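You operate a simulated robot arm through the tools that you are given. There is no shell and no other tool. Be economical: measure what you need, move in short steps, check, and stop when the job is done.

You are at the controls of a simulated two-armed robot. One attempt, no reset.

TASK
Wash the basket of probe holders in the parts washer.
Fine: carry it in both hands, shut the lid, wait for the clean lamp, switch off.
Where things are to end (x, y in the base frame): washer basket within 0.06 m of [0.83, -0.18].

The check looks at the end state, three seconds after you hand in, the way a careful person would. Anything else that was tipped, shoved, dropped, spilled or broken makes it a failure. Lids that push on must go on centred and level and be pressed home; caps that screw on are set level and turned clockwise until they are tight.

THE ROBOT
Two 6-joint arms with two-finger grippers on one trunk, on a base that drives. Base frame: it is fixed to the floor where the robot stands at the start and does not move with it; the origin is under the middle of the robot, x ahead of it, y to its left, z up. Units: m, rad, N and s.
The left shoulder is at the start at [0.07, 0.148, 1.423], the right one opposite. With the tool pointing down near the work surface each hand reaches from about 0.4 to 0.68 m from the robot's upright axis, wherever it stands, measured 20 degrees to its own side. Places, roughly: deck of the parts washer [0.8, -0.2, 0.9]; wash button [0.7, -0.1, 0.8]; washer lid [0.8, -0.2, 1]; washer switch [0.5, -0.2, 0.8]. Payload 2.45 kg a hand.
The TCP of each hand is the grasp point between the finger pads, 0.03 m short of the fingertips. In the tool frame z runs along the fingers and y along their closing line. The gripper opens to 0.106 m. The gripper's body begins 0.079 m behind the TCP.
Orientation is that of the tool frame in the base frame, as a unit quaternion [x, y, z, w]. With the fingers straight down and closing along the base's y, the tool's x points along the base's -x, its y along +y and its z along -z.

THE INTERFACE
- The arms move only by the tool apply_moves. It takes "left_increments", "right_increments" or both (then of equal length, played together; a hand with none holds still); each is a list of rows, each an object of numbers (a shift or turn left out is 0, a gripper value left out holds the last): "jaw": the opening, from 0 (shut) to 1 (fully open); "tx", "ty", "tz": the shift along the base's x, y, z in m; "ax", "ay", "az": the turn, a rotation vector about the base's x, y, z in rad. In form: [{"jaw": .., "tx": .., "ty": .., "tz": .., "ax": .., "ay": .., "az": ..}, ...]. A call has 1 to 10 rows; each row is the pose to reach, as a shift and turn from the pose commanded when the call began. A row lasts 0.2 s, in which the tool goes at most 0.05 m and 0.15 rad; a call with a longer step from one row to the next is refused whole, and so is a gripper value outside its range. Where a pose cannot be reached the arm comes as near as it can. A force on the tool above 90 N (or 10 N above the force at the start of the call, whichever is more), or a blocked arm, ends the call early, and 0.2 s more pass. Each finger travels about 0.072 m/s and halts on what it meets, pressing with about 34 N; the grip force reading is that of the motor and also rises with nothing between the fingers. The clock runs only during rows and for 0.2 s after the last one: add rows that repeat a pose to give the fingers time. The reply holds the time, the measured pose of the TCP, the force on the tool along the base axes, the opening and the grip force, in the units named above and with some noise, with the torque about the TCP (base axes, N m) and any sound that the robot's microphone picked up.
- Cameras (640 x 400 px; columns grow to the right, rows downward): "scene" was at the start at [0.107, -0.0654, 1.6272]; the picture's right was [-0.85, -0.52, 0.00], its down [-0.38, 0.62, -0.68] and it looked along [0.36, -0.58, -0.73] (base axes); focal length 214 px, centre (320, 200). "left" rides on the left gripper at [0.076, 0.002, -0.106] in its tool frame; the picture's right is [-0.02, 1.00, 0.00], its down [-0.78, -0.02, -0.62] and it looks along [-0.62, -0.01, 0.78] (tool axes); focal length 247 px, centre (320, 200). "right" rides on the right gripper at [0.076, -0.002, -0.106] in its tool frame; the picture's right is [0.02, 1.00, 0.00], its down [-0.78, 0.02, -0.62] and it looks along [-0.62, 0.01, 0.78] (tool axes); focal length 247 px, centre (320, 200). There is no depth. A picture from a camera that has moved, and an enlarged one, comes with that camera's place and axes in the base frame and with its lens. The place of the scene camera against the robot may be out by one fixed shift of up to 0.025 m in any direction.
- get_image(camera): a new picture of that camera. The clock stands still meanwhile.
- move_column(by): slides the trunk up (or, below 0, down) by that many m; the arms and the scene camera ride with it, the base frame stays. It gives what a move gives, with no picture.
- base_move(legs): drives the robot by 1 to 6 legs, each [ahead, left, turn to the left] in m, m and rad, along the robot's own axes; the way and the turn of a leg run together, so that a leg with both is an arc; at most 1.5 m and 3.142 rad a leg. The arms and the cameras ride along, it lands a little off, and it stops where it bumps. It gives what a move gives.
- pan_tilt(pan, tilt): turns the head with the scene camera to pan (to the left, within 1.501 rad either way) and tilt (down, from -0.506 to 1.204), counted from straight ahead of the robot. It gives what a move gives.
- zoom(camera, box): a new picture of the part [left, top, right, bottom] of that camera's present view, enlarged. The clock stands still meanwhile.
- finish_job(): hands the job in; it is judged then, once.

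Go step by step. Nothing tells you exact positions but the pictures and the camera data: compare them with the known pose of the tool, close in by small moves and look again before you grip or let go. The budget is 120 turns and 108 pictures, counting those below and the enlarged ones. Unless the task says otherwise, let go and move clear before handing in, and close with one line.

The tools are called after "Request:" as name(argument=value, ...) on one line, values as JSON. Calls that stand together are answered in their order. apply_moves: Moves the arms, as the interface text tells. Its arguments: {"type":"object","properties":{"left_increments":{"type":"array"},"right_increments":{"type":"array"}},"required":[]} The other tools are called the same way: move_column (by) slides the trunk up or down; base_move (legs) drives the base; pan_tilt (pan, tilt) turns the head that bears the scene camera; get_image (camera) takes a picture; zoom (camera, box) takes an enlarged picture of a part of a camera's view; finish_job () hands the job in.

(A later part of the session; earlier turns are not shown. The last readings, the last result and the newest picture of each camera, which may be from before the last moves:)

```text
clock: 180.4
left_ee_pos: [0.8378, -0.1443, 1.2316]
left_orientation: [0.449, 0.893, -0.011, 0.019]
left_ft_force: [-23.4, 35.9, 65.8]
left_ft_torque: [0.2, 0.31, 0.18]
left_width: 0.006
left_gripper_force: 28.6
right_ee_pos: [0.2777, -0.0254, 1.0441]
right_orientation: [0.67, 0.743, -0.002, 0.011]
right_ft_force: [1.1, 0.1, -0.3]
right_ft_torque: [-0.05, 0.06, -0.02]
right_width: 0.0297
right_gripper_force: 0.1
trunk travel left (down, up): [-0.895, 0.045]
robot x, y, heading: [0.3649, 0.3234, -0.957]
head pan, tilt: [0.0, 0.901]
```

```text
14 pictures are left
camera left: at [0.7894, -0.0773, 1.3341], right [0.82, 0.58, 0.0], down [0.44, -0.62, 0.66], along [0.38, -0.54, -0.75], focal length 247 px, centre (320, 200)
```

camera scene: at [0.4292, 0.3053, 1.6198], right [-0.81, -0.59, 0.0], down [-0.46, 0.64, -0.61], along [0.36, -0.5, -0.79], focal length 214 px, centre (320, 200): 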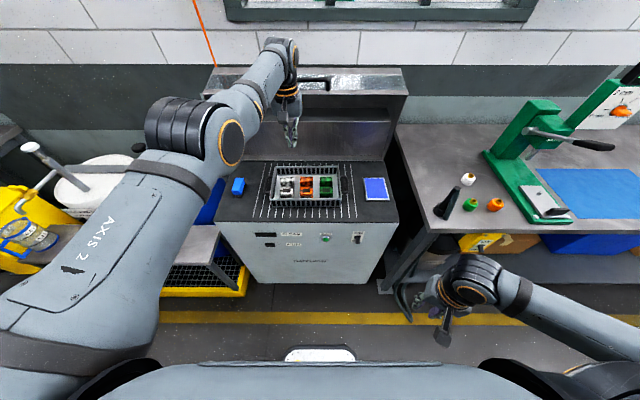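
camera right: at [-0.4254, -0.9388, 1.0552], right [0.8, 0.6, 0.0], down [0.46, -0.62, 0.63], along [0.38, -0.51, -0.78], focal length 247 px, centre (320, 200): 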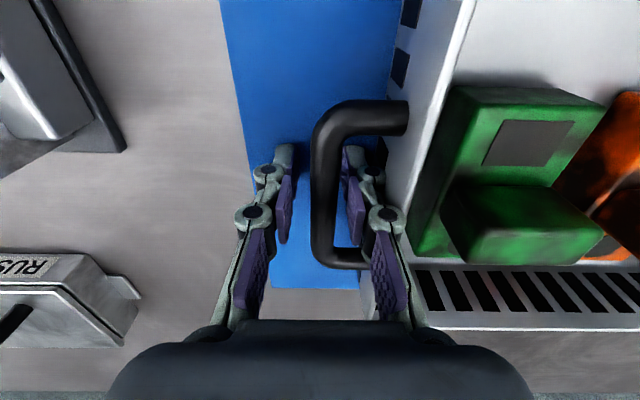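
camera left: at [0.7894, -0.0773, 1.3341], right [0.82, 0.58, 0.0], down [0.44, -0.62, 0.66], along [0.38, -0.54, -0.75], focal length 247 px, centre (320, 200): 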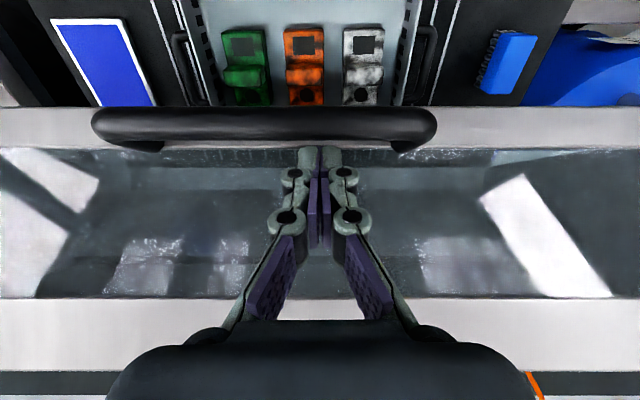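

Lid is around 50–55° and following. Continue.

Request:
base_move(legs=[[-0.035, 0, 0]])

Request:
apply_moves(left_increments=[{"tz": -0.01}, {"tz": -0.02}, {"tz": -0.025}])

Request:
base_move(legs=[[-0.035, 0, 0]])

Request:
apply_moves(left_increments=[{"tz": -0.01}, {"tz": -0.02}, {"tz": -0.03}])

Request:
base_move(legs=[[-0.03, 0, 0]])

Request:
apply_moves(left_increments=[{"tz": -0.01}, {"tz": -0.02}, {"tz": -0.03}])

Request:
get_image(camera="left")

```text
clock: 181.3
left_ee_pos: [0.8253, -0.125, 1.2175]
left_orientation: [0.449, 0.893, -0.007, 0.012]
left_ft_force: [-8.8, 10.8, 23.2]
left_ft_torque: [0.07, 0.08, -0.11]
left_width: 0.006
left_gripper_force: 28.3
right_ee_pos: [0.2653, -0.0044, 1.041]
right_orientation: [0.67, 0.742, -0.002, 0.005]
right_ft_force: [-0.5, 0.5, -0.6]
right_ft_torque: [0.0, 0.0, 0.0]
right_width: 0.0298
right_gripper_force: 0.0
trunk travel left (down, up): [-0.895, 0.045]
robot x, y, heading: [0.349, 0.3504, -0.955]
head pan, tilt: [0.0, 0.901]
```

```text
clock: 182.1
left_ee_pos: [0.815, -0.1147, 1.2039]
left_orientation: [0.449, 0.893, -0.01, 0.017]
left_ft_force: [-26.0, 40.1, 60.2]
left_ft_torque: [0.3, 0.52, 0.19]
left_width: 0.0058
left_gripper_force: 28.3
right_ee_pos: [0.2566, 0.0058, 1.0427]
right_orientation: [0.671, 0.742, -0.002, 0.012]
right_ft_force: [0.0, 0.9, -0.6]
right_ft_torque: [-0.02, -0.01, 0.03]
right_width: 0.0296
right_gripper_force: 0.1
trunk travel left (down, up): [-0.895, 0.045]
robot x, y, heading: [0.3459, 0.351, -0.95]
head pan, tilt: [0.0, 0.901]
```

```text
clock: 182.9
left_ee_pos: [0.8055, -0.0986, 1.188]
left_orientation: [0.45, 0.893, -0.007, 0.011]
left_ft_force: [-9.5, 7.8, 13.6]
left_ft_torque: [0.07, 0.14, -0.09]
left_width: 0.006
left_gripper_force: 28.2
right_ee_pos: [0.2453, 0.0211, 1.0405]
right_orientation: [0.671, 0.741, -0.001, 0.003]
right_ft_force: [0.0, -0.4, 0.0]
right_ft_torque: [-0.01, -0.02, 0.02]
right_width: 0.0299
right_gripper_force: 0.0
trunk travel left (down, up): [-0.895, 0.045]
robot x, y, heading: [0.3259, 0.3776, -0.95]
head pan, tilt: [0.0, 0.901]
```

```text
clock: 183.7
left_ee_pos: [0.7956, -0.0841, 1.1687]
left_orientation: [0.45, 0.893, -0.007, 0.013]
left_ft_force: [-29.5, 43.4, 49.6]
left_ft_torque: [0.48, 0.76, 0.21]
left_width: 0.0061
left_gripper_force: 28.6
right_ee_pos: [0.2374, 0.0324, 1.0436]
right_orientation: [0.67, 0.742, -0.003, 0.01]
right_ft_force: [-0.6, -0.6, -0.2]
right_ft_torque: [-0.02, 0.03, 0.03]
right_width: 0.0298
right_gripper_force: 0.1
trunk travel left (down, up): [-0.895, 0.045]
robot x, y, heading: [0.321, 0.3786, -0.949]
head pan, tilt: [0.0, 0.901]
```

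```text
clock: 184.6
left_ee_pos: [0.7888, -0.076, 1.1559]
left_orientation: [0.449, 0.893, -0.006, 0.011]
left_ft_force: [-6.8, 5.2, 7.3]
left_ft_torque: [0.06, 0.16, -0.09]
left_width: 0.006
left_gripper_force: 28.9
right_ee_pos: [0.2288, 0.0443, 1.0392]
right_orientation: [0.671, 0.742, 0.0, 0.004]
right_ft_force: [-0.8, 0.3, -0.8]
right_ft_torque: [0.01, -0.02, 0.0]
right_width: 0.0296
right_gripper_force: 0.2
trunk travel left (down, up): [-0.895, 0.045]
robot x, y, heading: [0.3049, 0.4036, -0.958]
head pan, tilt: [0.0, 0.901]
```

```text
clock: 185.4
left_ee_pos: [0.7785, -0.0631, 1.1346]
left_orientation: [0.45, 0.893, -0.007, 0.01]
left_ft_force: [-26.6, 39.8, 35.9]
left_ft_torque: [0.59, 0.77, 0.16]
left_width: 0.006
left_gripper_force: 28.5
right_ee_pos: [0.2211, 0.055, 1.0436]
right_orientation: [0.67, 0.742, -0.002, 0.008]
right_ft_force: [0.8, -0.5, -0.2]
right_ft_torque: [0.01, 0.01, -0.02]
right_width: 0.0296
right_gripper_force: 0.0
trunk travel left (down, up): [-0.895, 0.045]
robot x, y, heading: [0.3078, 0.4035, -0.954]
head pan, tilt: [0.0, 0.901]
```

```text
13 pictures are left
camera left: at [0.7331, 0.0024, 1.2382], right [0.82, 0.58, 0.0], down [0.44, -0.63, 0.64], along [0.37, -0.52, -0.77], focal length 247 px, centre (320, 200)
```

left: 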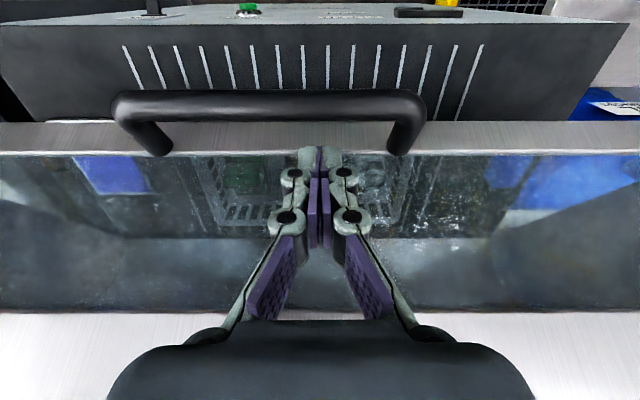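

Lid around 35°. Continue pressing down with smaller backward steps.

Request:
base_move(legs=[[-0.025, 0, 0]])

Request:
apply_moves(left_increments=[{"tz": -0.012}, {"tz": -0.024}, {"tz": -0.036}])

Request:
base_move(legs=[[-0.02, 0, 0]])

Request:
apply_moves(left_increments=[{"tz": -0.012}, {"tz": -0.024}, {"tz": -0.036}])

Request:
base_move(legs=[[-0.02, 0, 0]])

Request:
apply_moves(left_increments=[{"tz": -0.012}, {"tz": -0.024}, {"tz": -0.036}])

Request:
get_image(camera="left")

```text
clock: 186.2
left_ee_pos: [0.7765, -0.0554, 1.1229]
left_orientation: [0.45, 0.893, -0.006, 0.01]
left_ft_force: [-2.0, 3.2, 3.3]
left_ft_torque: [0.09, 0.05, -0.02]
left_width: 0.0001
left_gripper_force: 29.0
right_ee_pos: [0.2159, 0.0649, 1.0393]
right_orientation: [0.67, 0.742, -0.001, 0.003]
right_ft_force: [-0.6, 0.3, 0.3]
right_ft_torque: [0.0, -0.01, -0.01]
right_width: 0.0297
right_gripper_force: 0.1
trunk travel left (down, up): [-0.895, 0.045]
robot x, y, heading: [0.2891, 0.4235, -0.956]
head pan, tilt: [0.0, 0.901]
```

```text
clock: 187.0
left_ee_pos: [0.7669, -0.0428, 1.096]
left_orientation: [0.451, 0.893, -0.005, 0.009]
left_ft_force: [-25.5, 42.2, 26.5]
left_ft_torque: [0.74, 0.8, 0.11]
left_width: 0.0063
left_gripper_force: 28.3
right_ee_pos: [0.2089, 0.0747, 1.0426]
right_orientation: [0.67, 0.742, -0.003, 0.008]
right_ft_force: [-0.3, 0.1, 0.0]
right_ft_torque: [0.01, -0.04, -0.04]
right_width: 0.0296
right_gripper_force: 0.0
trunk travel left (down, up): [-0.895, 0.045]
robot x, y, heading: [0.294, 0.4209, -0.955]
head pan, tilt: [0.0, 0.901]
```

```text
clock: 187.8
left_ee_pos: [0.7636, -0.0395, 1.0889]
left_orientation: [0.45, 0.893, -0.007, 0.011]
left_ft_force: [-2.9, 6.9, 6.2]
left_ft_torque: [0.13, 0.09, -0.01]
left_width: 0.0
left_gripper_force: 28.1
right_ee_pos: [0.2042, 0.0812, 1.0393]
right_orientation: [0.671, 0.741, -0.001, 0.003]
right_ft_force: [-0.5, 0.0, -0.3]
right_ft_torque: [0.0, -0.01, 0.01]
right_width: 0.0298
right_gripper_force: 0.0
trunk travel left (down, up): [-0.895, 0.045]
robot x, y, heading: [0.2804, 0.4407, -0.959]
head pan, tilt: [0.0, 0.901]
```

```text
clock: 188.6
left_ee_pos: [0.758, -0.0309, 1.0627]
left_orientation: [0.45, 0.893, -0.009, 0.017]
left_ft_force: [-21.7, 29.9, 29.8]
left_ft_torque: [-3.32, -1.88, -0.53]
left_width: 0.0059
left_gripper_force: 28.7
right_ee_pos: [0.197, 0.0896, 1.0422]
right_orientation: [0.67, 0.742, -0.001, 0.008]
right_ft_force: [0.9, -0.1, 0.2]
right_ft_torque: [0.01, 0.03, -0.01]
right_width: 0.03
right_gripper_force: 0.1
trunk travel left (down, up): [-0.895, 0.045]
robot x, y, heading: [0.2819, 0.4382, -0.955]
head pan, tilt: [0.0, 0.901]
```

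```text
clock: 189.4
left_ee_pos: [0.7537, -0.0217, 1.0524]
left_orientation: [0.449, 0.893, -0.005, 0.01]
left_ft_force: [-1.3, 2.6, 2.5]
left_ft_torque: [-0.37, -0.08, -0.01]
left_width: 0.0
left_gripper_force: 28.6
right_ee_pos: [0.1921, 0.0964, 1.0394]
right_orientation: [0.67, 0.742, -0.001, 0.003]
right_ft_force: [0.1, -0.5, 0.4]
right_ft_torque: [-0.02, 0.01, 0.0]
right_width: 0.0299
right_gripper_force: 0.1
trunk travel left (down, up): [-0.895, 0.045]
robot x, y, heading: [0.2698, 0.4582, -0.956]
head pan, tilt: [0.0, 0.901]
```

```text
clock: 190.2
left_ee_pos: [0.7499, -0.014, 1.0234]
left_orientation: [0.449, 0.893, -0.01, 0.017]
left_ft_force: [-2.1, -0.4, 15.9]
left_ft_torque: [-4.88, -2.3, -0.52]
left_width: 0.0061
left_gripper_force: 29.1
left hand out of reach, approached as far as the arm can: row 1, 2, 3
right_ee_pos: [0.1916, 0.0981, 1.0394]
right_orientation: [0.671, 0.741, -0.001, 0.004]
right_ft_force: [-0.6, 0.0, -0.1]
right_ft_torque: [-0.01, -0.04, -0.01]
right_width: 0.0295
right_gripper_force: 0.1
trunk travel left (down, up): [-0.895, 0.045]
robot x, y, heading: [0.2675, 0.457, -0.955]
head pan, tilt: [0.0, 0.901]
```

```text
12 pictures are left
camera left: at [0.7035, 0.0513, 1.1269], right [0.82, 0.58, 0.0], down [0.44, -0.62, 0.65], along [0.38, -0.53, -0.76], focal length 247 px, centre (320, 200)
```

left: 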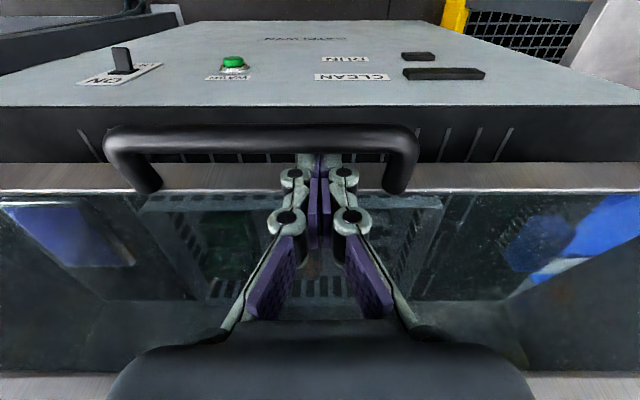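

The lid is nearly shut (~15°). I withdraw upward, move over the lid's top and press it closed.

Request:
apply_moves(left_increments=[{"tz": 0.02}, {"tz": 0.05}, {"tz": 0.09}, {"tz": 0.13}, {"tz": 0.17}, {"tz": 0.21}, {"tz": 0.25}, {"tz": 0.27}])

Request:
get_image(camera="scene")

```text
clock: 191.1
left_ee_pos: [0.7648, -0.0286, 1.1208]
left_orientation: [0.449, 0.893, -0.008, 0.014]
left_ft_force: [-2.1, 4.1, -0.7]
left_ft_torque: [-0.25, -0.14, 0.01]
left_width: 0.0
left_gripper_force: 29.0
right_ee_pos: [0.2027, 0.0841, 1.0358]
right_orientation: [0.672, 0.74, 0.0, -0.005]
right_ft_force: [0.8, -0.7, 0.6]
right_ft_torque: [0.16, 0.1, -0.03]
right_width: 0.0297
right_gripper_force: 0.0
trunk travel left (down, up): [-0.895, 0.045]
robot x, y, heading: [0.2711, 0.4538, -0.962]
head pan, tilt: [0.0, 0.901]
stopped in row 4 (left hand): the force on the tool passed its limit at 97 N (the readings are from after the stop); the commanded pose is now the measured one
```

```text
11 pictures are left
camera scene: at [0.3716, 0.3369, 1.6192], right [-0.82, -0.57, 0.0], down [-0.46, 0.65, -0.61], along [0.35, -0.5, -0.79], focal length 214 px, centre (320, 200)
```

scene: 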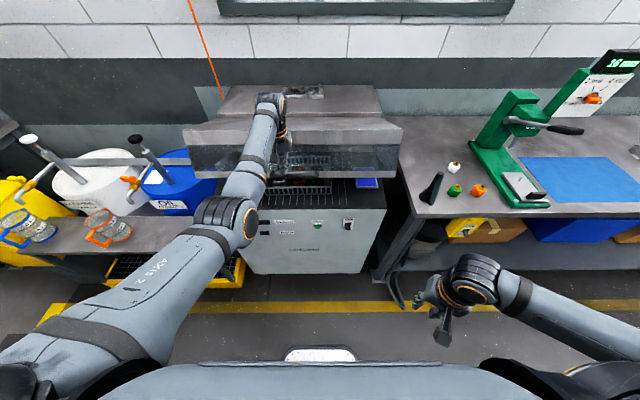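

Request:
get_image(camera="left")

```text
10 pictures are left
camera left: at [0.7181, 0.036, 1.2244], right [0.82, 0.58, 0.0], down [0.44, -0.62, 0.65], along [0.37, -0.53, -0.76], focal length 247 px, centre (320, 200)
```

left: 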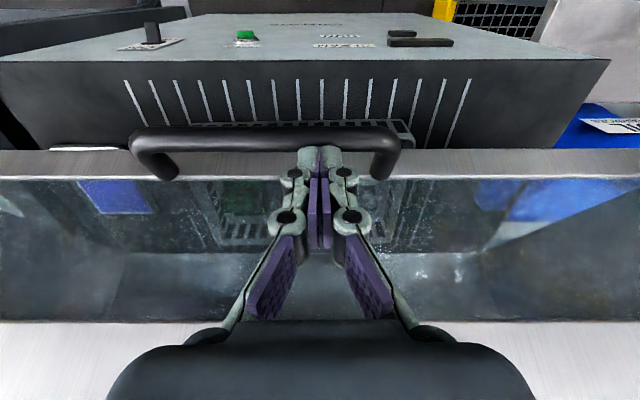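

The fingertips are now nearly free of the bar. I raise further, then go over the top.

Request:
apply_moves(left_increments=[{"tz": 0.02}, {"tz": 0.05}, {"tz": 0.08}, {"tz": 0.12}, {"tz": 0.16}, {"tz": 0.18}])

Request:
base_move(legs=[[0.08, 0, 0]])

Request:
get_image(camera="left")

```text
clock: 192.5
left_ee_pos: [0.7574, -0.0239, 1.309]
left_orientation: [0.45, 0.893, -0.012, 0.023]
left_ft_force: [0.1, 0.4, -0.4]
left_ft_torque: [-0.02, 0.01, -0.03]
left_width: 0.0
left_gripper_force: 28.9
left hand out of reach, approached as far as the arm can: row 5, 6
right_ee_pos: [0.1929, 0.0946, 1.0388]
right_orientation: [0.672, 0.741, -0.002, 0.002]
right_ft_force: [0.3, 0.6, 0.8]
right_ft_torque: [-0.02, 0.02, 0.0]
right_width: 0.0297
right_gripper_force: 0.0
trunk travel left (down, up): [-0.895, 0.045]
robot x, y, heading: [0.2686, 0.4554, -0.957]
head pan, tilt: [0.0, 0.901]
```

```text
clock: 193.6
left_ee_pos: [0.798, -0.0789, 1.3142]
left_orientation: [0.449, 0.893, -0.014, 0.026]
left_ft_force: [-1.2, 0.7, 0.4]
left_ft_torque: [-0.05, -0.02, 0.01]
left_width: 0.0
left_gripper_force: 28.9
right_ee_pos: [0.2357, 0.0379, 1.0412]
right_orientation: [0.671, 0.741, -0.002, 0.004]
right_ft_force: [-1.2, 0.0, -0.1]
right_ft_torque: [-0.06, -0.05, -0.03]
right_width: 0.0299
right_gripper_force: 0.0
trunk travel left (down, up): [-0.895, 0.045]
robot x, y, heading: [0.3143, 0.3904, -0.958]
head pan, tilt: [0.0, 0.901]
```

```text
9 pictures are left
camera left: at [0.75, -0.0117, 1.4146], right [0.82, 0.58, 0.0], down [0.43, -0.61, 0.67], along [0.38, -0.54, -0.75], focal length 247 px, centre (320, 200)
```

left: 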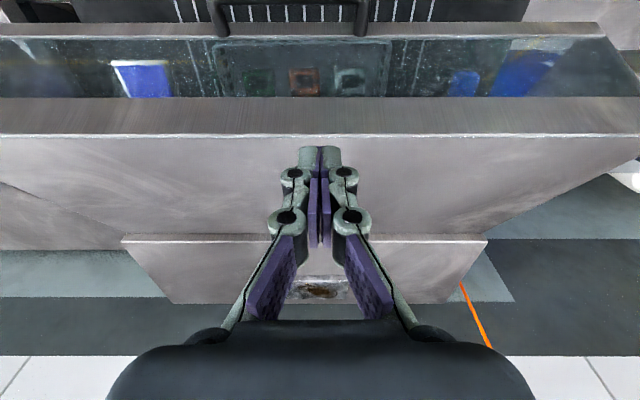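

The fingers are over the lid's top. I press down.

Request:
apply_moves(left_increments=[{"tz": -0.03}, {"tz": -0.06}, {"tz": -0.08}, {"tz": -0.1}, {"tz": -0.12}, {"tz": -0.14}, {"tz": -0.16}, {"tz": -0.175}, {"tz": -0.175}])

Request:
apply_moves(left_increments=[{"tz": -0.01}, {"tz": -0.02}, {"tz": -0.03}, {"tz": -0.035}, {"tz": -0.035}])

Request:
get_image(camera="scene")

```text
clock: 195.1
left_ee_pos: [0.787, -0.0656, 1.1841]
left_orientation: [0.45, 0.893, -0.013, 0.025]
left_ft_force: [-31.5, 49.0, 56.3]
left_ft_torque: [0.82, 0.5, -0.03]
left_width: 0.0059
left_gripper_force: 29.0
right_ee_pos: [0.2263, 0.0486, 1.0446]
right_orientation: [0.67, 0.742, -0.002, 0.012]
right_ft_force: [-0.1, 0.2, -0.1]
right_ft_torque: [0.01, 0.06, -0.01]
right_width: 0.0295
right_gripper_force: 0.1
trunk travel left (down, up): [-0.895, 0.045]
robot x, y, heading: [0.3148, 0.3986, -0.947]
head pan, tilt: [0.0, 0.901]
stopped in row 7 (left hand): the force on the tool passed its limit at 95 N (the readings are from after the stop); the commanded pose is now the measured one
```

```text
clock: 195.4
left_ee_pos: [0.783, -0.0612, 1.1787]
left_orientation: [0.45, 0.893, -0.009, 0.017]
left_ft_force: [-30.8, 45.4, 50.3]
left_ft_torque: [0.81, 0.45, -0.08]
left_width: 0.006
left_gripper_force: 28.2
right_ee_pos: [0.2264, 0.0497, 1.0448]
right_orientation: [0.67, 0.743, -0.003, 0.012]
right_ft_force: [0.0, 0.1, 1.0]
right_ft_torque: [-0.02, 0.0, 0.0]
right_width: 0.0299
right_gripper_force: 0.0
trunk travel left (down, up): [-0.895, 0.045]
robot x, y, heading: [0.3112, 0.3928, -0.951]
head pan, tilt: [0.0, 0.901]
stopped in row 1 (left hand): the force on the tool passed its limit at 95 N (the readings are from after the stop); the commanded pose is now the measured one
```

```text
8 pictures are left
camera scene: at [0.3826, 0.3188, 1.6237], right [-0.81, -0.58, 0.0], down [-0.45, 0.63, -0.64], along [0.37, -0.52, -0.77], focal length 214 px, centre (320, 200)
```

scene: 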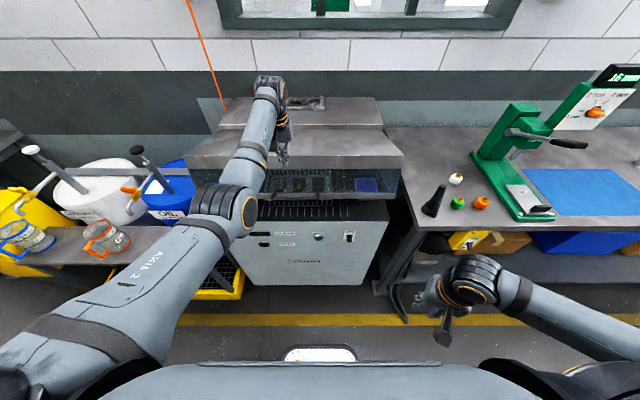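

Friction drags the fingertip toward me; I follow the lid's arc by moving down and back together.

Request:
apply_moves(left_increments=[{"tx": -0.012, "ty": 0.016, "tz": 0.0}, {"tx": -0.018, "ty": 0.024, "tz": -0.012}, {"tx": -0.024, "ty": 0.032, "tz": -0.024}, {"tx": -0.03, "ty": 0.04, "tz": -0.036}, {"tx": -0.035, "ty": 0.047, "tz": -0.048}, {"tx": -0.04, "ty": 0.054, "tz": -0.06}, {"tx": -0.043, "ty": 0.058, "tz": -0.07}])

Request:
apply_moves(left_increments=[{"tx": -0.005, "ty": 0.007, "tz": -0.008}, {"tx": -0.008, "ty": 0.011, "tz": -0.016}, {"tx": -0.008, "ty": 0.011, "tz": -0.024}, {"tx": -0.008, "ty": 0.011, "tz": -0.03}])

Request:
get_image(camera="left")

```text
clock: 197.1
left_ee_pos: [0.7546, -0.0189, 1.0918]
left_orientation: [0.449, 0.893, -0.005, 0.012]
left_ft_force: [-8.7, 10.0, 4.8]
left_ft_torque: [0.26, 0.16, -0.02]
left_width: 0.0061
left_gripper_force: 28.4
right_ee_pos: [0.2359, 0.037, 1.0397]
right_orientation: [0.671, 0.742, -0.001, 0.004]
right_ft_force: [0.1, -0.8, -0.5]
right_ft_torque: [-0.02, -0.02, -0.02]
right_width: 0.0296
right_gripper_force: 0.0
trunk travel left (down, up): [-0.895, 0.045]
robot x, y, heading: [0.3147, 0.3921, -0.953]
head pan, tilt: [0.0, 0.901]
```

```text
clock: 198.1
left_ee_pos: [0.7478, -0.0114, 1.0601]
left_orientation: [0.449, 0.893, -0.005, 0.011]
left_ft_force: [0.8, -0.4, 0.9]
left_ft_torque: [0.03, -0.02, 0.0]
left_width: 0.0001
left_gripper_force: 29.1
right_ee_pos: [0.2388, 0.0335, 1.0395]
right_orientation: [0.671, 0.741, -0.001, 0.002]
right_ft_force: [-0.9, -0.1, -0.3]
right_ft_torque: [0.01, 0.02, -0.05]
right_width: 0.0296
right_gripper_force: 0.0
trunk travel left (down, up): [-0.895, 0.045]
robot x, y, heading: [0.3134, 0.3972, -0.956]
head pan, tilt: [0.0, 0.901]
```

```text
7 pictures are left
camera left: at [0.7026, 0.0531, 1.1642], right [0.82, 0.58, 0.0], down [0.45, -0.63, 0.64], along [0.37, -0.52, -0.77], focal length 247 px, centre (320, 200)
```

left: 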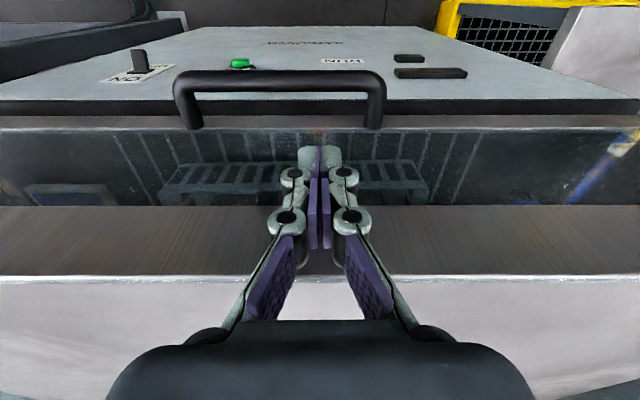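

The lid looks shut. I rise, go over its top and press to confirm it's home.

Request:
apply_moves(left_increments=[{"tz": 0.04}, {"tz": 0.08}, {"tz": 0.11, "tx": 0.01, "ty": -0.014}, {"tz": 0.12, "tx": 0.025, "ty": -0.034}, {"tz": 0.12, "tx": 0.04, "ty": -0.055}, {"tz": 0.12, "tx": 0.055, "ty": -0.075}, {"tz": 0.1, "tx": 0.055, "ty": -0.075}, {"tz": 0.08, "tx": 0.055, "ty": -0.075}, {"tz": 0.065, "tx": 0.055, "ty": -0.075}, {"tz": 0.05, "tx": 0.055, "ty": -0.075}])

```text
clock: 200.2
left_ee_pos: [0.8019, -0.0864, 1.1107]
left_orientation: [0.449, 0.893, -0.006, 0.01]
left_ft_force: [-0.2, 0.0, 0.1]
left_ft_torque: [-0.01, -0.04, 0.0]
left_width: 0.0001
left_gripper_force: 28.5
left hand out of reach, approached as far as the arm can: row 2, 3, 4
right_ee_pos: [0.2383, 0.0336, 1.0384]
right_orientation: [0.67, 0.742, -0.001, 0.002]
right_ft_force: [-0.5, 0.4, 0.1]
right_ft_torque: [0.01, -0.03, 0.02]
right_width: 0.0292
right_gripper_force: 0.0
trunk travel left (down, up): [-0.895, 0.045]
robot x, y, heading: [0.3137, 0.392, -0.952]
head pan, tilt: [0.0, 0.901]
```

Request:
apply_moves(left_increments=[{"tz": -0.006}, {"tz": -0.012}, {"tz": -0.018}, {"tz": -0.024}, {"tz": -0.03}, {"tz": -0.036}, {"tz": -0.042}])

```text
clock: 201.6
left_ee_pos: [0.804, -0.0906, 1.1028]
left_orientation: [0.449, 0.893, -0.016, 0.032]
left_ft_force: [-9.0, 17.0, 35.3]
left_ft_torque: [0.81, 0.45, -0.02]
left_width: 0.006
left_gripper_force: 29.0
right_ee_pos: [0.2347, 0.0374, 1.0393]
right_orientation: [0.67, 0.742, -0.002, 0.006]
right_ft_force: [0.0, -0.9, -0.7]
right_ft_torque: [0.04, 0.01, 0.03]
right_width: 0.0299
right_gripper_force: 0.0
trunk travel left (down, up): [-0.895, 0.045]
robot x, y, heading: [0.3146, 0.3945, -0.952]
head pan, tilt: [0.0, 0.901]
stopped in row 6 (left hand): the force on the tool passed its limit at 93 N (the readings are from after the stop); the commanded pose is now the measured one
```

Lid is firmly seated (rigid at 1.073 m). Next the panel: I back off, turn the left hand horizontal and lower the trunk to face the switch and button.

Request:
apply_moves(left_increments=[{"tz": 0.03}, {"tz": 0.07}, {"tz": 0.11}, {"tz": 0.11}])

Request:
base_move(legs=[[-0.2, 0, 0]])

Request:
apply_moves(left_increments=[{"ax": -0.11, "ay": -0.08, "tz": -0.02}, {"ax": -0.22, "ay": -0.16, "tz": -0.04}, {"ax": -0.33, "ay": -0.24, "tz": -0.06}, {"ax": -0.44, "ay": -0.315, "tz": -0.08}, {"ax": -0.55, "ay": -0.39, "tz": -0.1}, {"ax": -0.66, "ay": -0.47, "tz": -0.12}, {"ax": -0.77, "ay": -0.55, "tz": -0.14}, {"ax": -0.88, "ay": -0.63, "tz": -0.16}, {"ax": -0.98, "ay": -0.7, "tz": -0.16}, {"ax": -1.06, "ay": -0.76, "tz": -0.16}])

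Request:
move_column(by=-0.22)

Request:
get_image(camera="left")

```text
clock: 202.6
left_ee_pos: [0.8068, -0.0962, 1.2028]
left_orientation: [0.449, 0.893, -0.013, 0.025]
left_ft_force: [0.4, -0.1, 0.6]
left_ft_torque: [0.05, 0.03, 0.0]
left_width: 0.0
left_gripper_force: 28.5
right_ee_pos: [0.2412, 0.0311, 1.0381]
right_orientation: [0.67, 0.743, -0.002, 0.001]
right_ft_force: [0.4, 0.0, 0.1]
right_ft_torque: [0.03, 0.03, 0.0]
right_width: 0.0296
right_gripper_force: 0.2
trunk travel left (down, up): [-0.895, 0.045]
robot x, y, heading: [0.3152, 0.3935, -0.95]
head pan, tilt: [0.0, 0.901]
```

```text
clock: 204.2
left_ee_pos: [0.6925, 0.0687, 1.2026]
left_orientation: [0.446, 0.895, -0.013, 0.025]
left_ft_force: [0.3, -0.2, -0.3]
left_ft_torque: [0.03, 0.02, 0.0]
left_width: 0.0001
left_gripper_force: 28.8
right_ee_pos: [0.1239, 0.1958, 1.0382]
right_orientation: [0.669, 0.743, -0.001, 0.001]
right_ft_force: [-0.2, -0.6, 0.1]
right_ft_torque: [0.05, 0.05, -0.03]
right_width: 0.0297
right_gripper_force: 0.1
trunk travel left (down, up): [-0.895, 0.045]
robot x, y, heading: [0.1959, 0.5579, -0.95]
head pan, tilt: [0.0, 0.901]
```

```text
clock: 206.0
left_ee_pos: [0.7379, 0.0351, 1.1579]
left_orientation: [0.363, 0.72, -0.261, 0.531]
left_ft_force: [0.5, -0.7, -0.8]
left_ft_torque: [-0.01, -0.01, -0.03]
left_width: 0.0
left_gripper_force: 28.5
right_ee_pos: [0.1224, 0.1973, 1.0392]
right_orientation: [0.67, 0.743, -0.001, 0.001]
right_ft_force: [0.6, 0.4, -0.1]
right_ft_torque: [0.04, -0.01, 0.0]
right_width: 0.0294
right_gripper_force: 0.1
trunk travel left (down, up): [-0.895, 0.045]
robot x, y, heading: [0.1978, 0.559, -0.948]
head pan, tilt: [0.0, 0.901]
stopped in row 8 (left hand): the arm was blocked; the commanded pose is now the measured one
```

```text
clock: 208.3
left_ee_pos: [0.7362, 0.0375, 0.9493]
left_orientation: [0.36, 0.713, -0.266, 0.539]
left_ft_force: [14.2, -10.2, 36.0]
left_ft_torque: [-0.68, -0.74, 0.4]
left_width: 0.006
left_gripper_force: 29.2
right_ee_pos: [0.1216, 0.1976, 0.82]
right_orientation: [0.669, 0.744, -0.001, 0.004]
right_ft_force: [-0.2, 0.4, 0.1]
right_ft_torque: [-0.01, 0.01, 0.0]
right_width: 0.0297
right_gripper_force: 0.0
trunk travel left (down, up): [-0.675, 0.265]
robot x, y, heading: [0.1953, 0.5602, -0.947]
head pan, tilt: [0.0, 0.901]
```

```text
6 pictures are left
camera left: at [0.664, 0.1357, 0.9054], right [0.8, 0.59, 0.03], down [-0.25, 0.29, 0.92], along [0.54, -0.75, 0.38], focal length 247 px, centre (320, 200)
```

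left: 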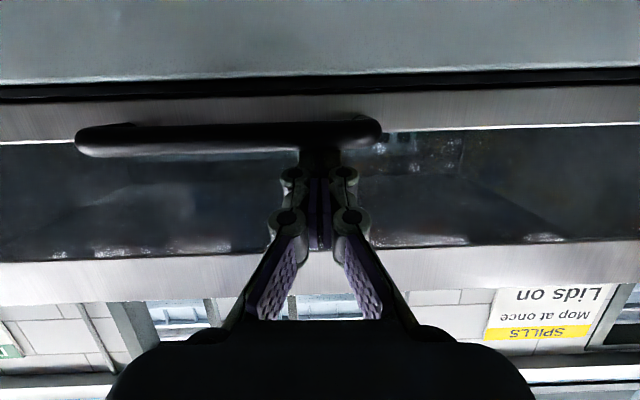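

The fingertips rest on the handle bar; lid is shut with only the seam visible. I lift off, back away, move right and lower in front of the switch.

Request:
apply_moves(left_increments=[{"tz": 0.012}, {"tz": 0.02}])

Request:
base_move(legs=[[-0.08, 0, 0], [0, -0.21, 0]])

Request:
move_column(by=-0.17)

Request:
get_image(camera="left")

```text
clock: 208.9
left_ee_pos: [0.7382, 0.0387, 0.9515]
left_orientation: [0.366, 0.723, -0.255, 0.528]
left_ft_force: [-0.3, 0.7, -0.4]
left_ft_torque: [0.0, 0.0, -0.02]
left_width: 0.0001
left_gripper_force: 28.5
right_ee_pos: [0.1225, 0.1991, 0.8187]
right_orientation: [0.669, 0.743, -0.001, 0.002]
right_ft_force: [-0.1, 1.2, 0.4]
right_ft_torque: [0.01, 0.0, 0.01]
right_width: 0.0297
right_gripper_force: 0.1
trunk travel left (down, up): [-0.675, 0.265]
robot x, y, heading: [0.1959, 0.5507, -0.949]
head pan, tilt: [0.0, 0.901]
```

```text
clock: 211.2
left_ee_pos: [0.5149, -0.0235, 0.9574]
left_orientation: [0.364, 0.719, -0.259, 0.532]
left_ft_force: [-0.7, -0.2, 0.1]
left_ft_torque: [0.02, 0.03, 0.03]
left_width: 0.0
left_gripper_force: 28.4
right_ee_pos: [-0.0996, 0.1363, 0.8191]
right_orientation: [0.669, 0.743, -0.002, 0.002]
right_ft_force: [-1.0, 0.6, 0.0]
right_ft_torque: [-0.01, -0.01, -0.02]
right_width: 0.0298
right_gripper_force: 0.1
trunk travel left (down, up): [-0.675, 0.265]
robot x, y, heading: [-0.025, 0.4975, -0.951]
head pan, tilt: [0.0, 0.901]
```

```text
clock: 213.2
left_ee_pos: [0.5167, -0.0236, 0.7886]
left_orientation: [0.362, 0.72, -0.257, 0.533]
left_ft_force: [-1.1, 0.2, -0.1]
left_ft_torque: [0.01, -0.01, 0.01]
left_width: 0.0
left_gripper_force: 28.6
right_ee_pos: [-0.0993, 0.1367, 0.6484]
right_orientation: [0.669, 0.743, -0.001, 0.001]
right_ft_force: [-0.4, 0.1, 1.2]
right_ft_torque: [-0.02, -0.02, 0.0]
right_width: 0.0296
right_gripper_force: 0.1
trunk travel left (down, up): [-0.505, 0.435]
robot x, y, heading: [-0.025, 0.4931, -0.949]
head pan, tilt: [0.0, 0.901]
```

```text
5 pictures are left
camera left: at [0.4429, 0.0766, 0.7475], right [0.8, 0.6, 0.04], down [-0.24, 0.27, 0.93], along [0.55, -0.76, 0.36], focal length 247 px, centre (320, 200)
```

left: 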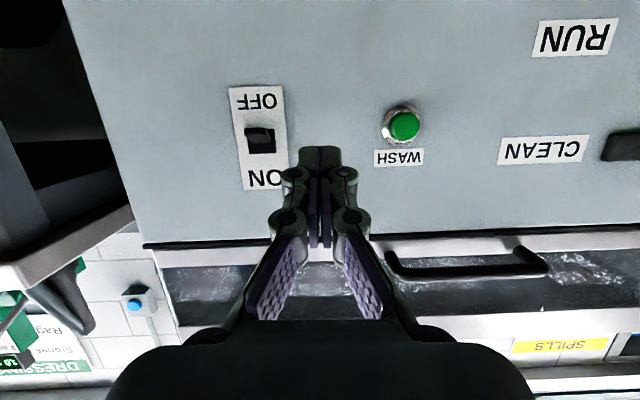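

Clear view: switch at about (0.552,-0.177,0.780), lever down at OFF; WASH button at (0.675,-0.090,0.771). I bring the closed fingertips just below the lever, 1 cm from the panel.

Request:
apply_moves(left_increments=[{"tx": -0.025, "ty": -0.018, "tz": -0.018}, {"tx": -0.05, "ty": -0.036, "tz": -0.037}, {"tx": -0.037, "ty": -0.055, "tz": -0.037}, {"tx": -0.022, "ty": -0.075, "tz": -0.037}, {"tx": -0.008, "ty": -0.095, "tz": -0.037}, {"tx": 0.004, "ty": -0.112, "tz": -0.037}, {"tx": 0.004, "ty": -0.112, "tz": -0.037}])

```text
clock: 214.8
left_ee_pos: [0.5198, -0.135, 0.7527]
left_orientation: [0.364, 0.719, -0.259, 0.532]
left_ft_force: [0.6, -0.6, 1.0]
left_ft_torque: [0.04, 0.0, 0.0]
left_width: 0.0001
left_gripper_force: 29.2
right_ee_pos: [-0.1001, 0.1373, 0.6499]
right_orientation: [0.67, 0.743, 0.0, 0.002]
right_ft_force: [-0.4, 0.0, -0.5]
right_ft_torque: [0.01, 0.03, 0.02]
right_width: 0.0295
right_gripper_force: 0.0
trunk travel left (down, up): [-0.505, 0.435]
robot x, y, heading: [-0.0276, 0.4998, -0.95]
head pan, tilt: [0.0, 0.901]
```

Request:
apply_moves(left_increments=[{"tx": 0.006, "ty": -0.008}, {"tx": 0.006, "ty": -0.008, "tz": 0.015}, {"tx": 0.006, "ty": -0.008, "tz": 0.03}, {"tx": 0.006, "ty": -0.008, "tz": 0.042}, {"tx": 0.006, "ty": -0.008, "tz": 0.052}, {"tx": 0.006, "ty": -0.008, "tz": 0.06}, {"tx": 0.006, "ty": -0.008, "tz": 0.06}])

Request:
apply_moves(left_increments=[{"tx": -0.015, "ty": 0.02}, {"tx": -0.035, "ty": 0.048}, {"tx": -0.035, "ty": 0.048}])

Request:
zoom(camera="left", box=[200, 0, 640, 270])

```text
clock: 216.4
left_ee_pos: [0.5237, -0.1416, 0.7778]
left_orientation: [0.372, 0.735, -0.245, 0.512]
left_ft_force: [-26.1, 26.1, -63.9]
left_ft_torque: [1.25, 1.26, -0.58]
left_width: 0.0058
left_gripper_force: 29.4
right_ee_pos: [-0.0973, 0.133, 0.6468]
right_orientation: [0.669, 0.743, 0.0, -0.001]
right_ft_force: [-0.4, -0.6, 0.5]
right_ft_torque: [0.02, -0.03, -0.01]
right_width: 0.0299
right_gripper_force: 0.1
trunk travel left (down, up): [-0.505, 0.435]
robot x, y, heading: [-0.0261, 0.4924, -0.953]
head pan, tilt: [0.0, 0.901]
```

```text
clock: 217.2
left_ee_pos: [0.5032, -0.0954, 0.8208]
left_orientation: [0.361, 0.714, -0.252, 0.544]
left_ft_force: [0.1, 0.4, -0.4]
left_ft_torque: [0.01, -0.02, 0.01]
left_width: 0.0002
left_gripper_force: 28.2
right_ee_pos: [-0.0988, 0.135, 0.6486]
right_orientation: [0.669, 0.743, -0.001, 0.001]
right_ft_force: [-0.6, 0.1, -1.1]
right_ft_torque: [0.01, 0.07, 0.0]
right_width: 0.0295
right_gripper_force: 0.1
trunk travel left (down, up): [-0.505, 0.435]
robot x, y, heading: [-0.0263, 0.4973, -0.948]
head pan, tilt: [0.0, 0.901]
```

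```text
1.45 times, centred on (420, 135) of left
camera zoom: at [0.4308, 0.0048, 0.777], right [0.79, 0.61, 0.05], down [-0.27, 0.27, 0.93], along [0.55, -0.75, 0.38], focal length 359 px, centre (174, 294)
```

zoom: 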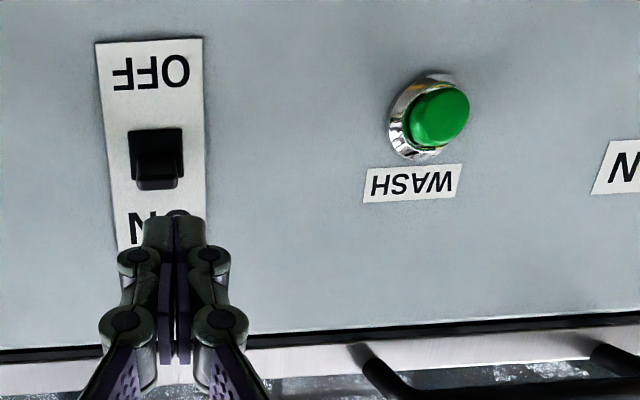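

The lever has moved to the ON side. Now I line the fingertips up with the WASH button and press it.

Request:
apply_moves(left_increments=[{"tx": 0.025, "ty": 0.013, "tz": -0.008}, {"tx": 0.05, "ty": 0.026, "tz": -0.016}, {"tx": 0.075, "ty": 0.039, "tz": -0.025}, {"tx": 0.1, "ty": 0.052, "tz": -0.033}, {"tx": 0.122, "ty": 0.063, "tz": -0.041}, {"tx": 0.122, "ty": 0.063, "tz": -0.041}])

Request:
apply_moves(left_increments=[{"tx": 0.006, "ty": -0.008}, {"tx": 0.012, "ty": -0.016}, {"tx": 0.016, "ty": -0.022}, {"tx": 0.02, "ty": -0.028}, {"tx": 0.024, "ty": -0.033}])

```text
clock: 218.6
left_ee_pos: [0.61, -0.031, 0.7706]
left_orientation: [0.365, 0.719, -0.26, 0.531]
left_ft_force: [0.2, 0.3, 0.3]
left_ft_torque: [-0.01, 0.02, 0.0]
left_width: 0.0
left_gripper_force: 28.4
right_ee_pos: [-0.1003, 0.1363, 0.6492]
right_orientation: [0.669, 0.743, 0.0, 0.002]
right_ft_force: [1.3, 0.2, 0.3]
right_ft_torque: [0.0, -0.02, 0.03]
right_width: 0.0297
right_gripper_force: 0.1
trunk travel left (down, up): [-0.505, 0.435]
robot x, y, heading: [-0.0263, 0.4978, -0.951]
head pan, tilt: [0.0, 0.901]
```

```text
clock: 219.8
left_ee_pos: [0.6291, -0.0578, 0.7701]
left_orientation: [0.364, 0.72, -0.259, 0.531]
left_ft_force: [-53.6, 65.7, -6.1]
left_ft_torque: [0.02, -0.03, 0.13]
left_width: 0.0059
left_gripper_force: 28.7
right_ee_pos: [-0.104, 0.1419, 0.6512]
right_orientation: [0.668, 0.744, -0.003, 0.008]
right_ft_force: [0.4, 0.2, 0.1]
right_ft_torque: [0.0, -0.01, 0.06]
right_width: 0.0298
right_gripper_force: 0.0
trunk travel left (down, up): [-0.505, 0.435]
robot x, y, heading: [-0.0255, 0.4958, -0.95]
head pan, tilt: [0.0, 0.901]
heard: click
```

A click was heard. I back off and look at the RUN/CLEAN lamps.

Request:
apply_moves(left_increments=[{"tx": -0.012, "ty": 0.016}, {"tx": -0.03, "ty": 0.04}, {"tx": -0.055, "ty": 0.03}, {"tx": -0.08, "ty": 0.02}, {"tx": -0.105, "ty": 0.01}, {"tx": -0.105, "ty": 0.01}])

Request:
get_image(camera="left")

```text
clock: 221.2
left_ee_pos: [0.5349, -0.0583, 0.7713]
left_orientation: [0.363, 0.72, -0.259, 0.532]
left_ft_force: [0.1, -0.1, 0.0]
left_ft_torque: [0.02, 0.05, -0.04]
left_width: 0.0
left_gripper_force: 28.4
right_ee_pos: [-0.0994, 0.1366, 0.651]
right_orientation: [0.67, 0.743, 0.0, 0.002]
right_ft_force: [0.7, 1.0, -0.5]
right_ft_torque: [-0.04, 0.01, 0.02]
right_width: 0.0298
right_gripper_force: 0.0
trunk travel left (down, up): [-0.505, 0.435]
robot x, y, heading: [-0.0238, 0.4956, -0.953]
head pan, tilt: [0.0, 0.901]
```

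```text
3 pictures are left
camera left: at [0.4608, 0.0414, 0.7306], right [0.8, 0.6, 0.03], down [-0.24, 0.27, 0.93], along [0.55, -0.76, 0.36], focal length 247 px, centre (320, 200)
```

left: 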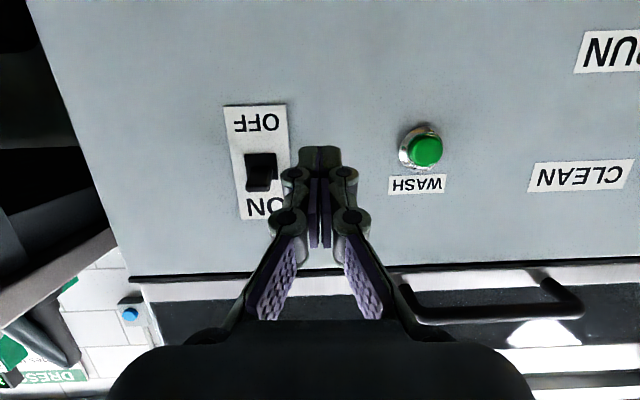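

Lever is on the ON side. I wait a while, listening, before using one of my last three pictures on the lamps.

Request:
pan_tilt(pan=0.25, tilt=0.5)

Request:
zoom(camera="scene", box=[160, 60, 480, 300])

Request:
apply_moves(left_increments=[{"tz": 0}, {"tz": 0}, {"tz": 0}, {"tz": 0}, {"tz": 0}, {"tz": 0}, {"tz": 0}, {"tz": 0}, {"tz": 0}, {"tz": 0}])

Request:
apply_moves(left_increments=[{"tz": 0}, {"tz": 0}, {"tz": 0}, {"tz": 0}, {"tz": 0}, {"tz": 0}, {"tz": 0}, {"tz": 0}, {"tz": 0}, {"tz": 0}])

Request:
apply_moves(left_increments=[{"tz": 0}, {"tz": 0}, {"tz": 0}, {"tz": 0}, {"tz": 0}, {"tz": 0}, {"tz": 0}, {"tz": 0}, {"tz": 0}, {"tz": 0}])

Request:
apply_moves(left_increments=[{"tz": 0}, {"tz": 0}, {"tz": 0}, {"tz": 0}, {"tz": 0}, {"tz": 0}, {"tz": 0}, {"tz": 0}, {"tz": 0}, {"tz": 0}])

```text
clock: 222.0
left_ee_pos: [0.5346, -0.0592, 0.7722]
left_orientation: [0.365, 0.719, -0.26, 0.531]
left_ft_force: [0.4, -0.5, 0.9]
left_ft_torque: [-0.01, 0.02, 0.0]
left_width: 0.0
left_gripper_force: 28.6
right_ee_pos: [-0.1, 0.1359, 0.6495]
right_orientation: [0.669, 0.743, -0.001, 0.002]
right_ft_force: [0.5, -0.4, 0.3]
right_ft_torque: [0.04, -0.02, -0.01]
right_width: 0.0299
right_gripper_force: 0.1
trunk travel left (down, up): [-0.505, 0.435]
robot x, y, heading: [-0.0263, 0.4978, -0.949]
head pan, tilt: [0.25, 0.499]
```

```text
1.67 times, centred on (320, 180) of scene
camera zoom: at [0.0879, 0.399, 1.2648], right [-0.65, -0.76, 0.0], down [-0.37, 0.31, -0.88], along [0.67, -0.57, -0.48], focal length 358 px, centre (320, 233)
```

zoom: 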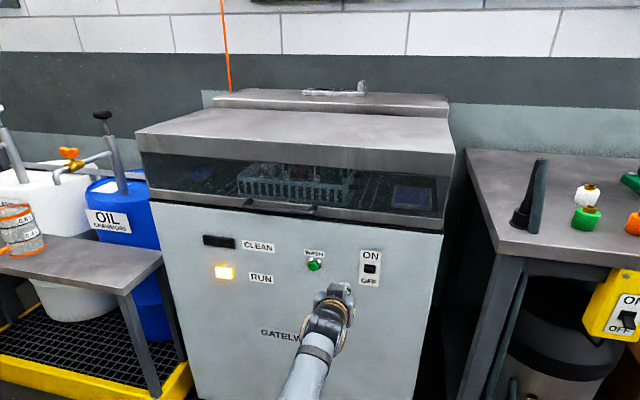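

```text
clock: 224.2
left_ee_pos: [0.5351, -0.0606, 0.7716]
left_orientation: [0.364, 0.719, -0.26, 0.532]
left_ft_force: [-0.2, -0.1, -0.5]
left_ft_torque: [-0.01, 0.02, 0.06]
left_width: 0.0
left_gripper_force: 28.5
right_ee_pos: [-0.0997, 0.1366, 0.6493]
right_orientation: [0.669, 0.743, -0.001, 0.002]
right_ft_force: [-0.3, -0.4, 0.2]
right_ft_torque: [0.02, -0.06, 0.0]
right_width: 0.0295
right_gripper_force: 0.1
trunk travel left (down, up): [-0.505, 0.435]
robot x, y, heading: [-0.024, 0.4987, -0.948]
head pan, tilt: [0.25, 0.499]
```

```text
clock: 226.4
left_ee_pos: [0.5353, -0.0595, 0.7719]
left_orientation: [0.363, 0.719, -0.259, 0.533]
left_ft_force: [0.0, -0.6, 0.3]
left_ft_torque: [-0.01, 0.02, 0.0]
left_width: 0.0
left_gripper_force: 28.4
right_ee_pos: [-0.0997, 0.1365, 0.6495]
right_orientation: [0.67, 0.743, -0.001, 0.002]
right_ft_force: [-1.1, 0.1, 0.0]
right_ft_torque: [0.02, -0.01, 0.02]
right_width: 0.0298
right_gripper_force: 0.2
trunk travel left (down, up): [-0.505, 0.435]
robot x, y, heading: [-0.0263, 0.496, -0.949]
head pan, tilt: [0.25, 0.499]
```

```text
clock: 228.6
left_ee_pos: [0.5348, -0.0601, 0.7719]
left_orientation: [0.364, 0.719, -0.259, 0.532]
left_ft_force: [0.3, 1.4, 0.4]
left_ft_torque: [0.0, 0.02, 0.02]
left_width: 0.0
left_gripper_force: 28.4
right_ee_pos: [-0.0996, 0.1367, 0.6484]
right_orientation: [0.669, 0.743, 0.0, 0.002]
right_ft_force: [-0.6, 0.4, 0.0]
right_ft_torque: [0.01, 0.02, -0.02]
right_width: 0.0299
right_gripper_force: 0.0
trunk travel left (down, up): [-0.505, 0.435]
robot x, y, heading: [-0.019, 0.4926, -0.954]
head pan, tilt: [0.25, 0.499]
```

```text
clock: 230.8
left_ee_pos: [0.5346, -0.0587, 0.771]
left_orientation: [0.364, 0.719, -0.26, 0.532]
left_ft_force: [-0.2, 0.9, -0.2]
left_ft_torque: [-0.03, 0.03, -0.01]
left_width: 0.0
left_gripper_force: 28.4
right_ee_pos: [-0.0999, 0.1349, 0.649]
right_orientation: [0.669, 0.743, 0.0, 0.002]
right_ft_force: [-0.2, -0.2, 0.0]
right_ft_torque: [0.03, -0.02, -0.02]
right_width: 0.0297
right_gripper_force: 0.0
trunk travel left (down, up): [-0.505, 0.435]
robot x, y, heading: [-0.0241, 0.494, -0.953]
head pan, tilt: [0.25, 0.499]
```

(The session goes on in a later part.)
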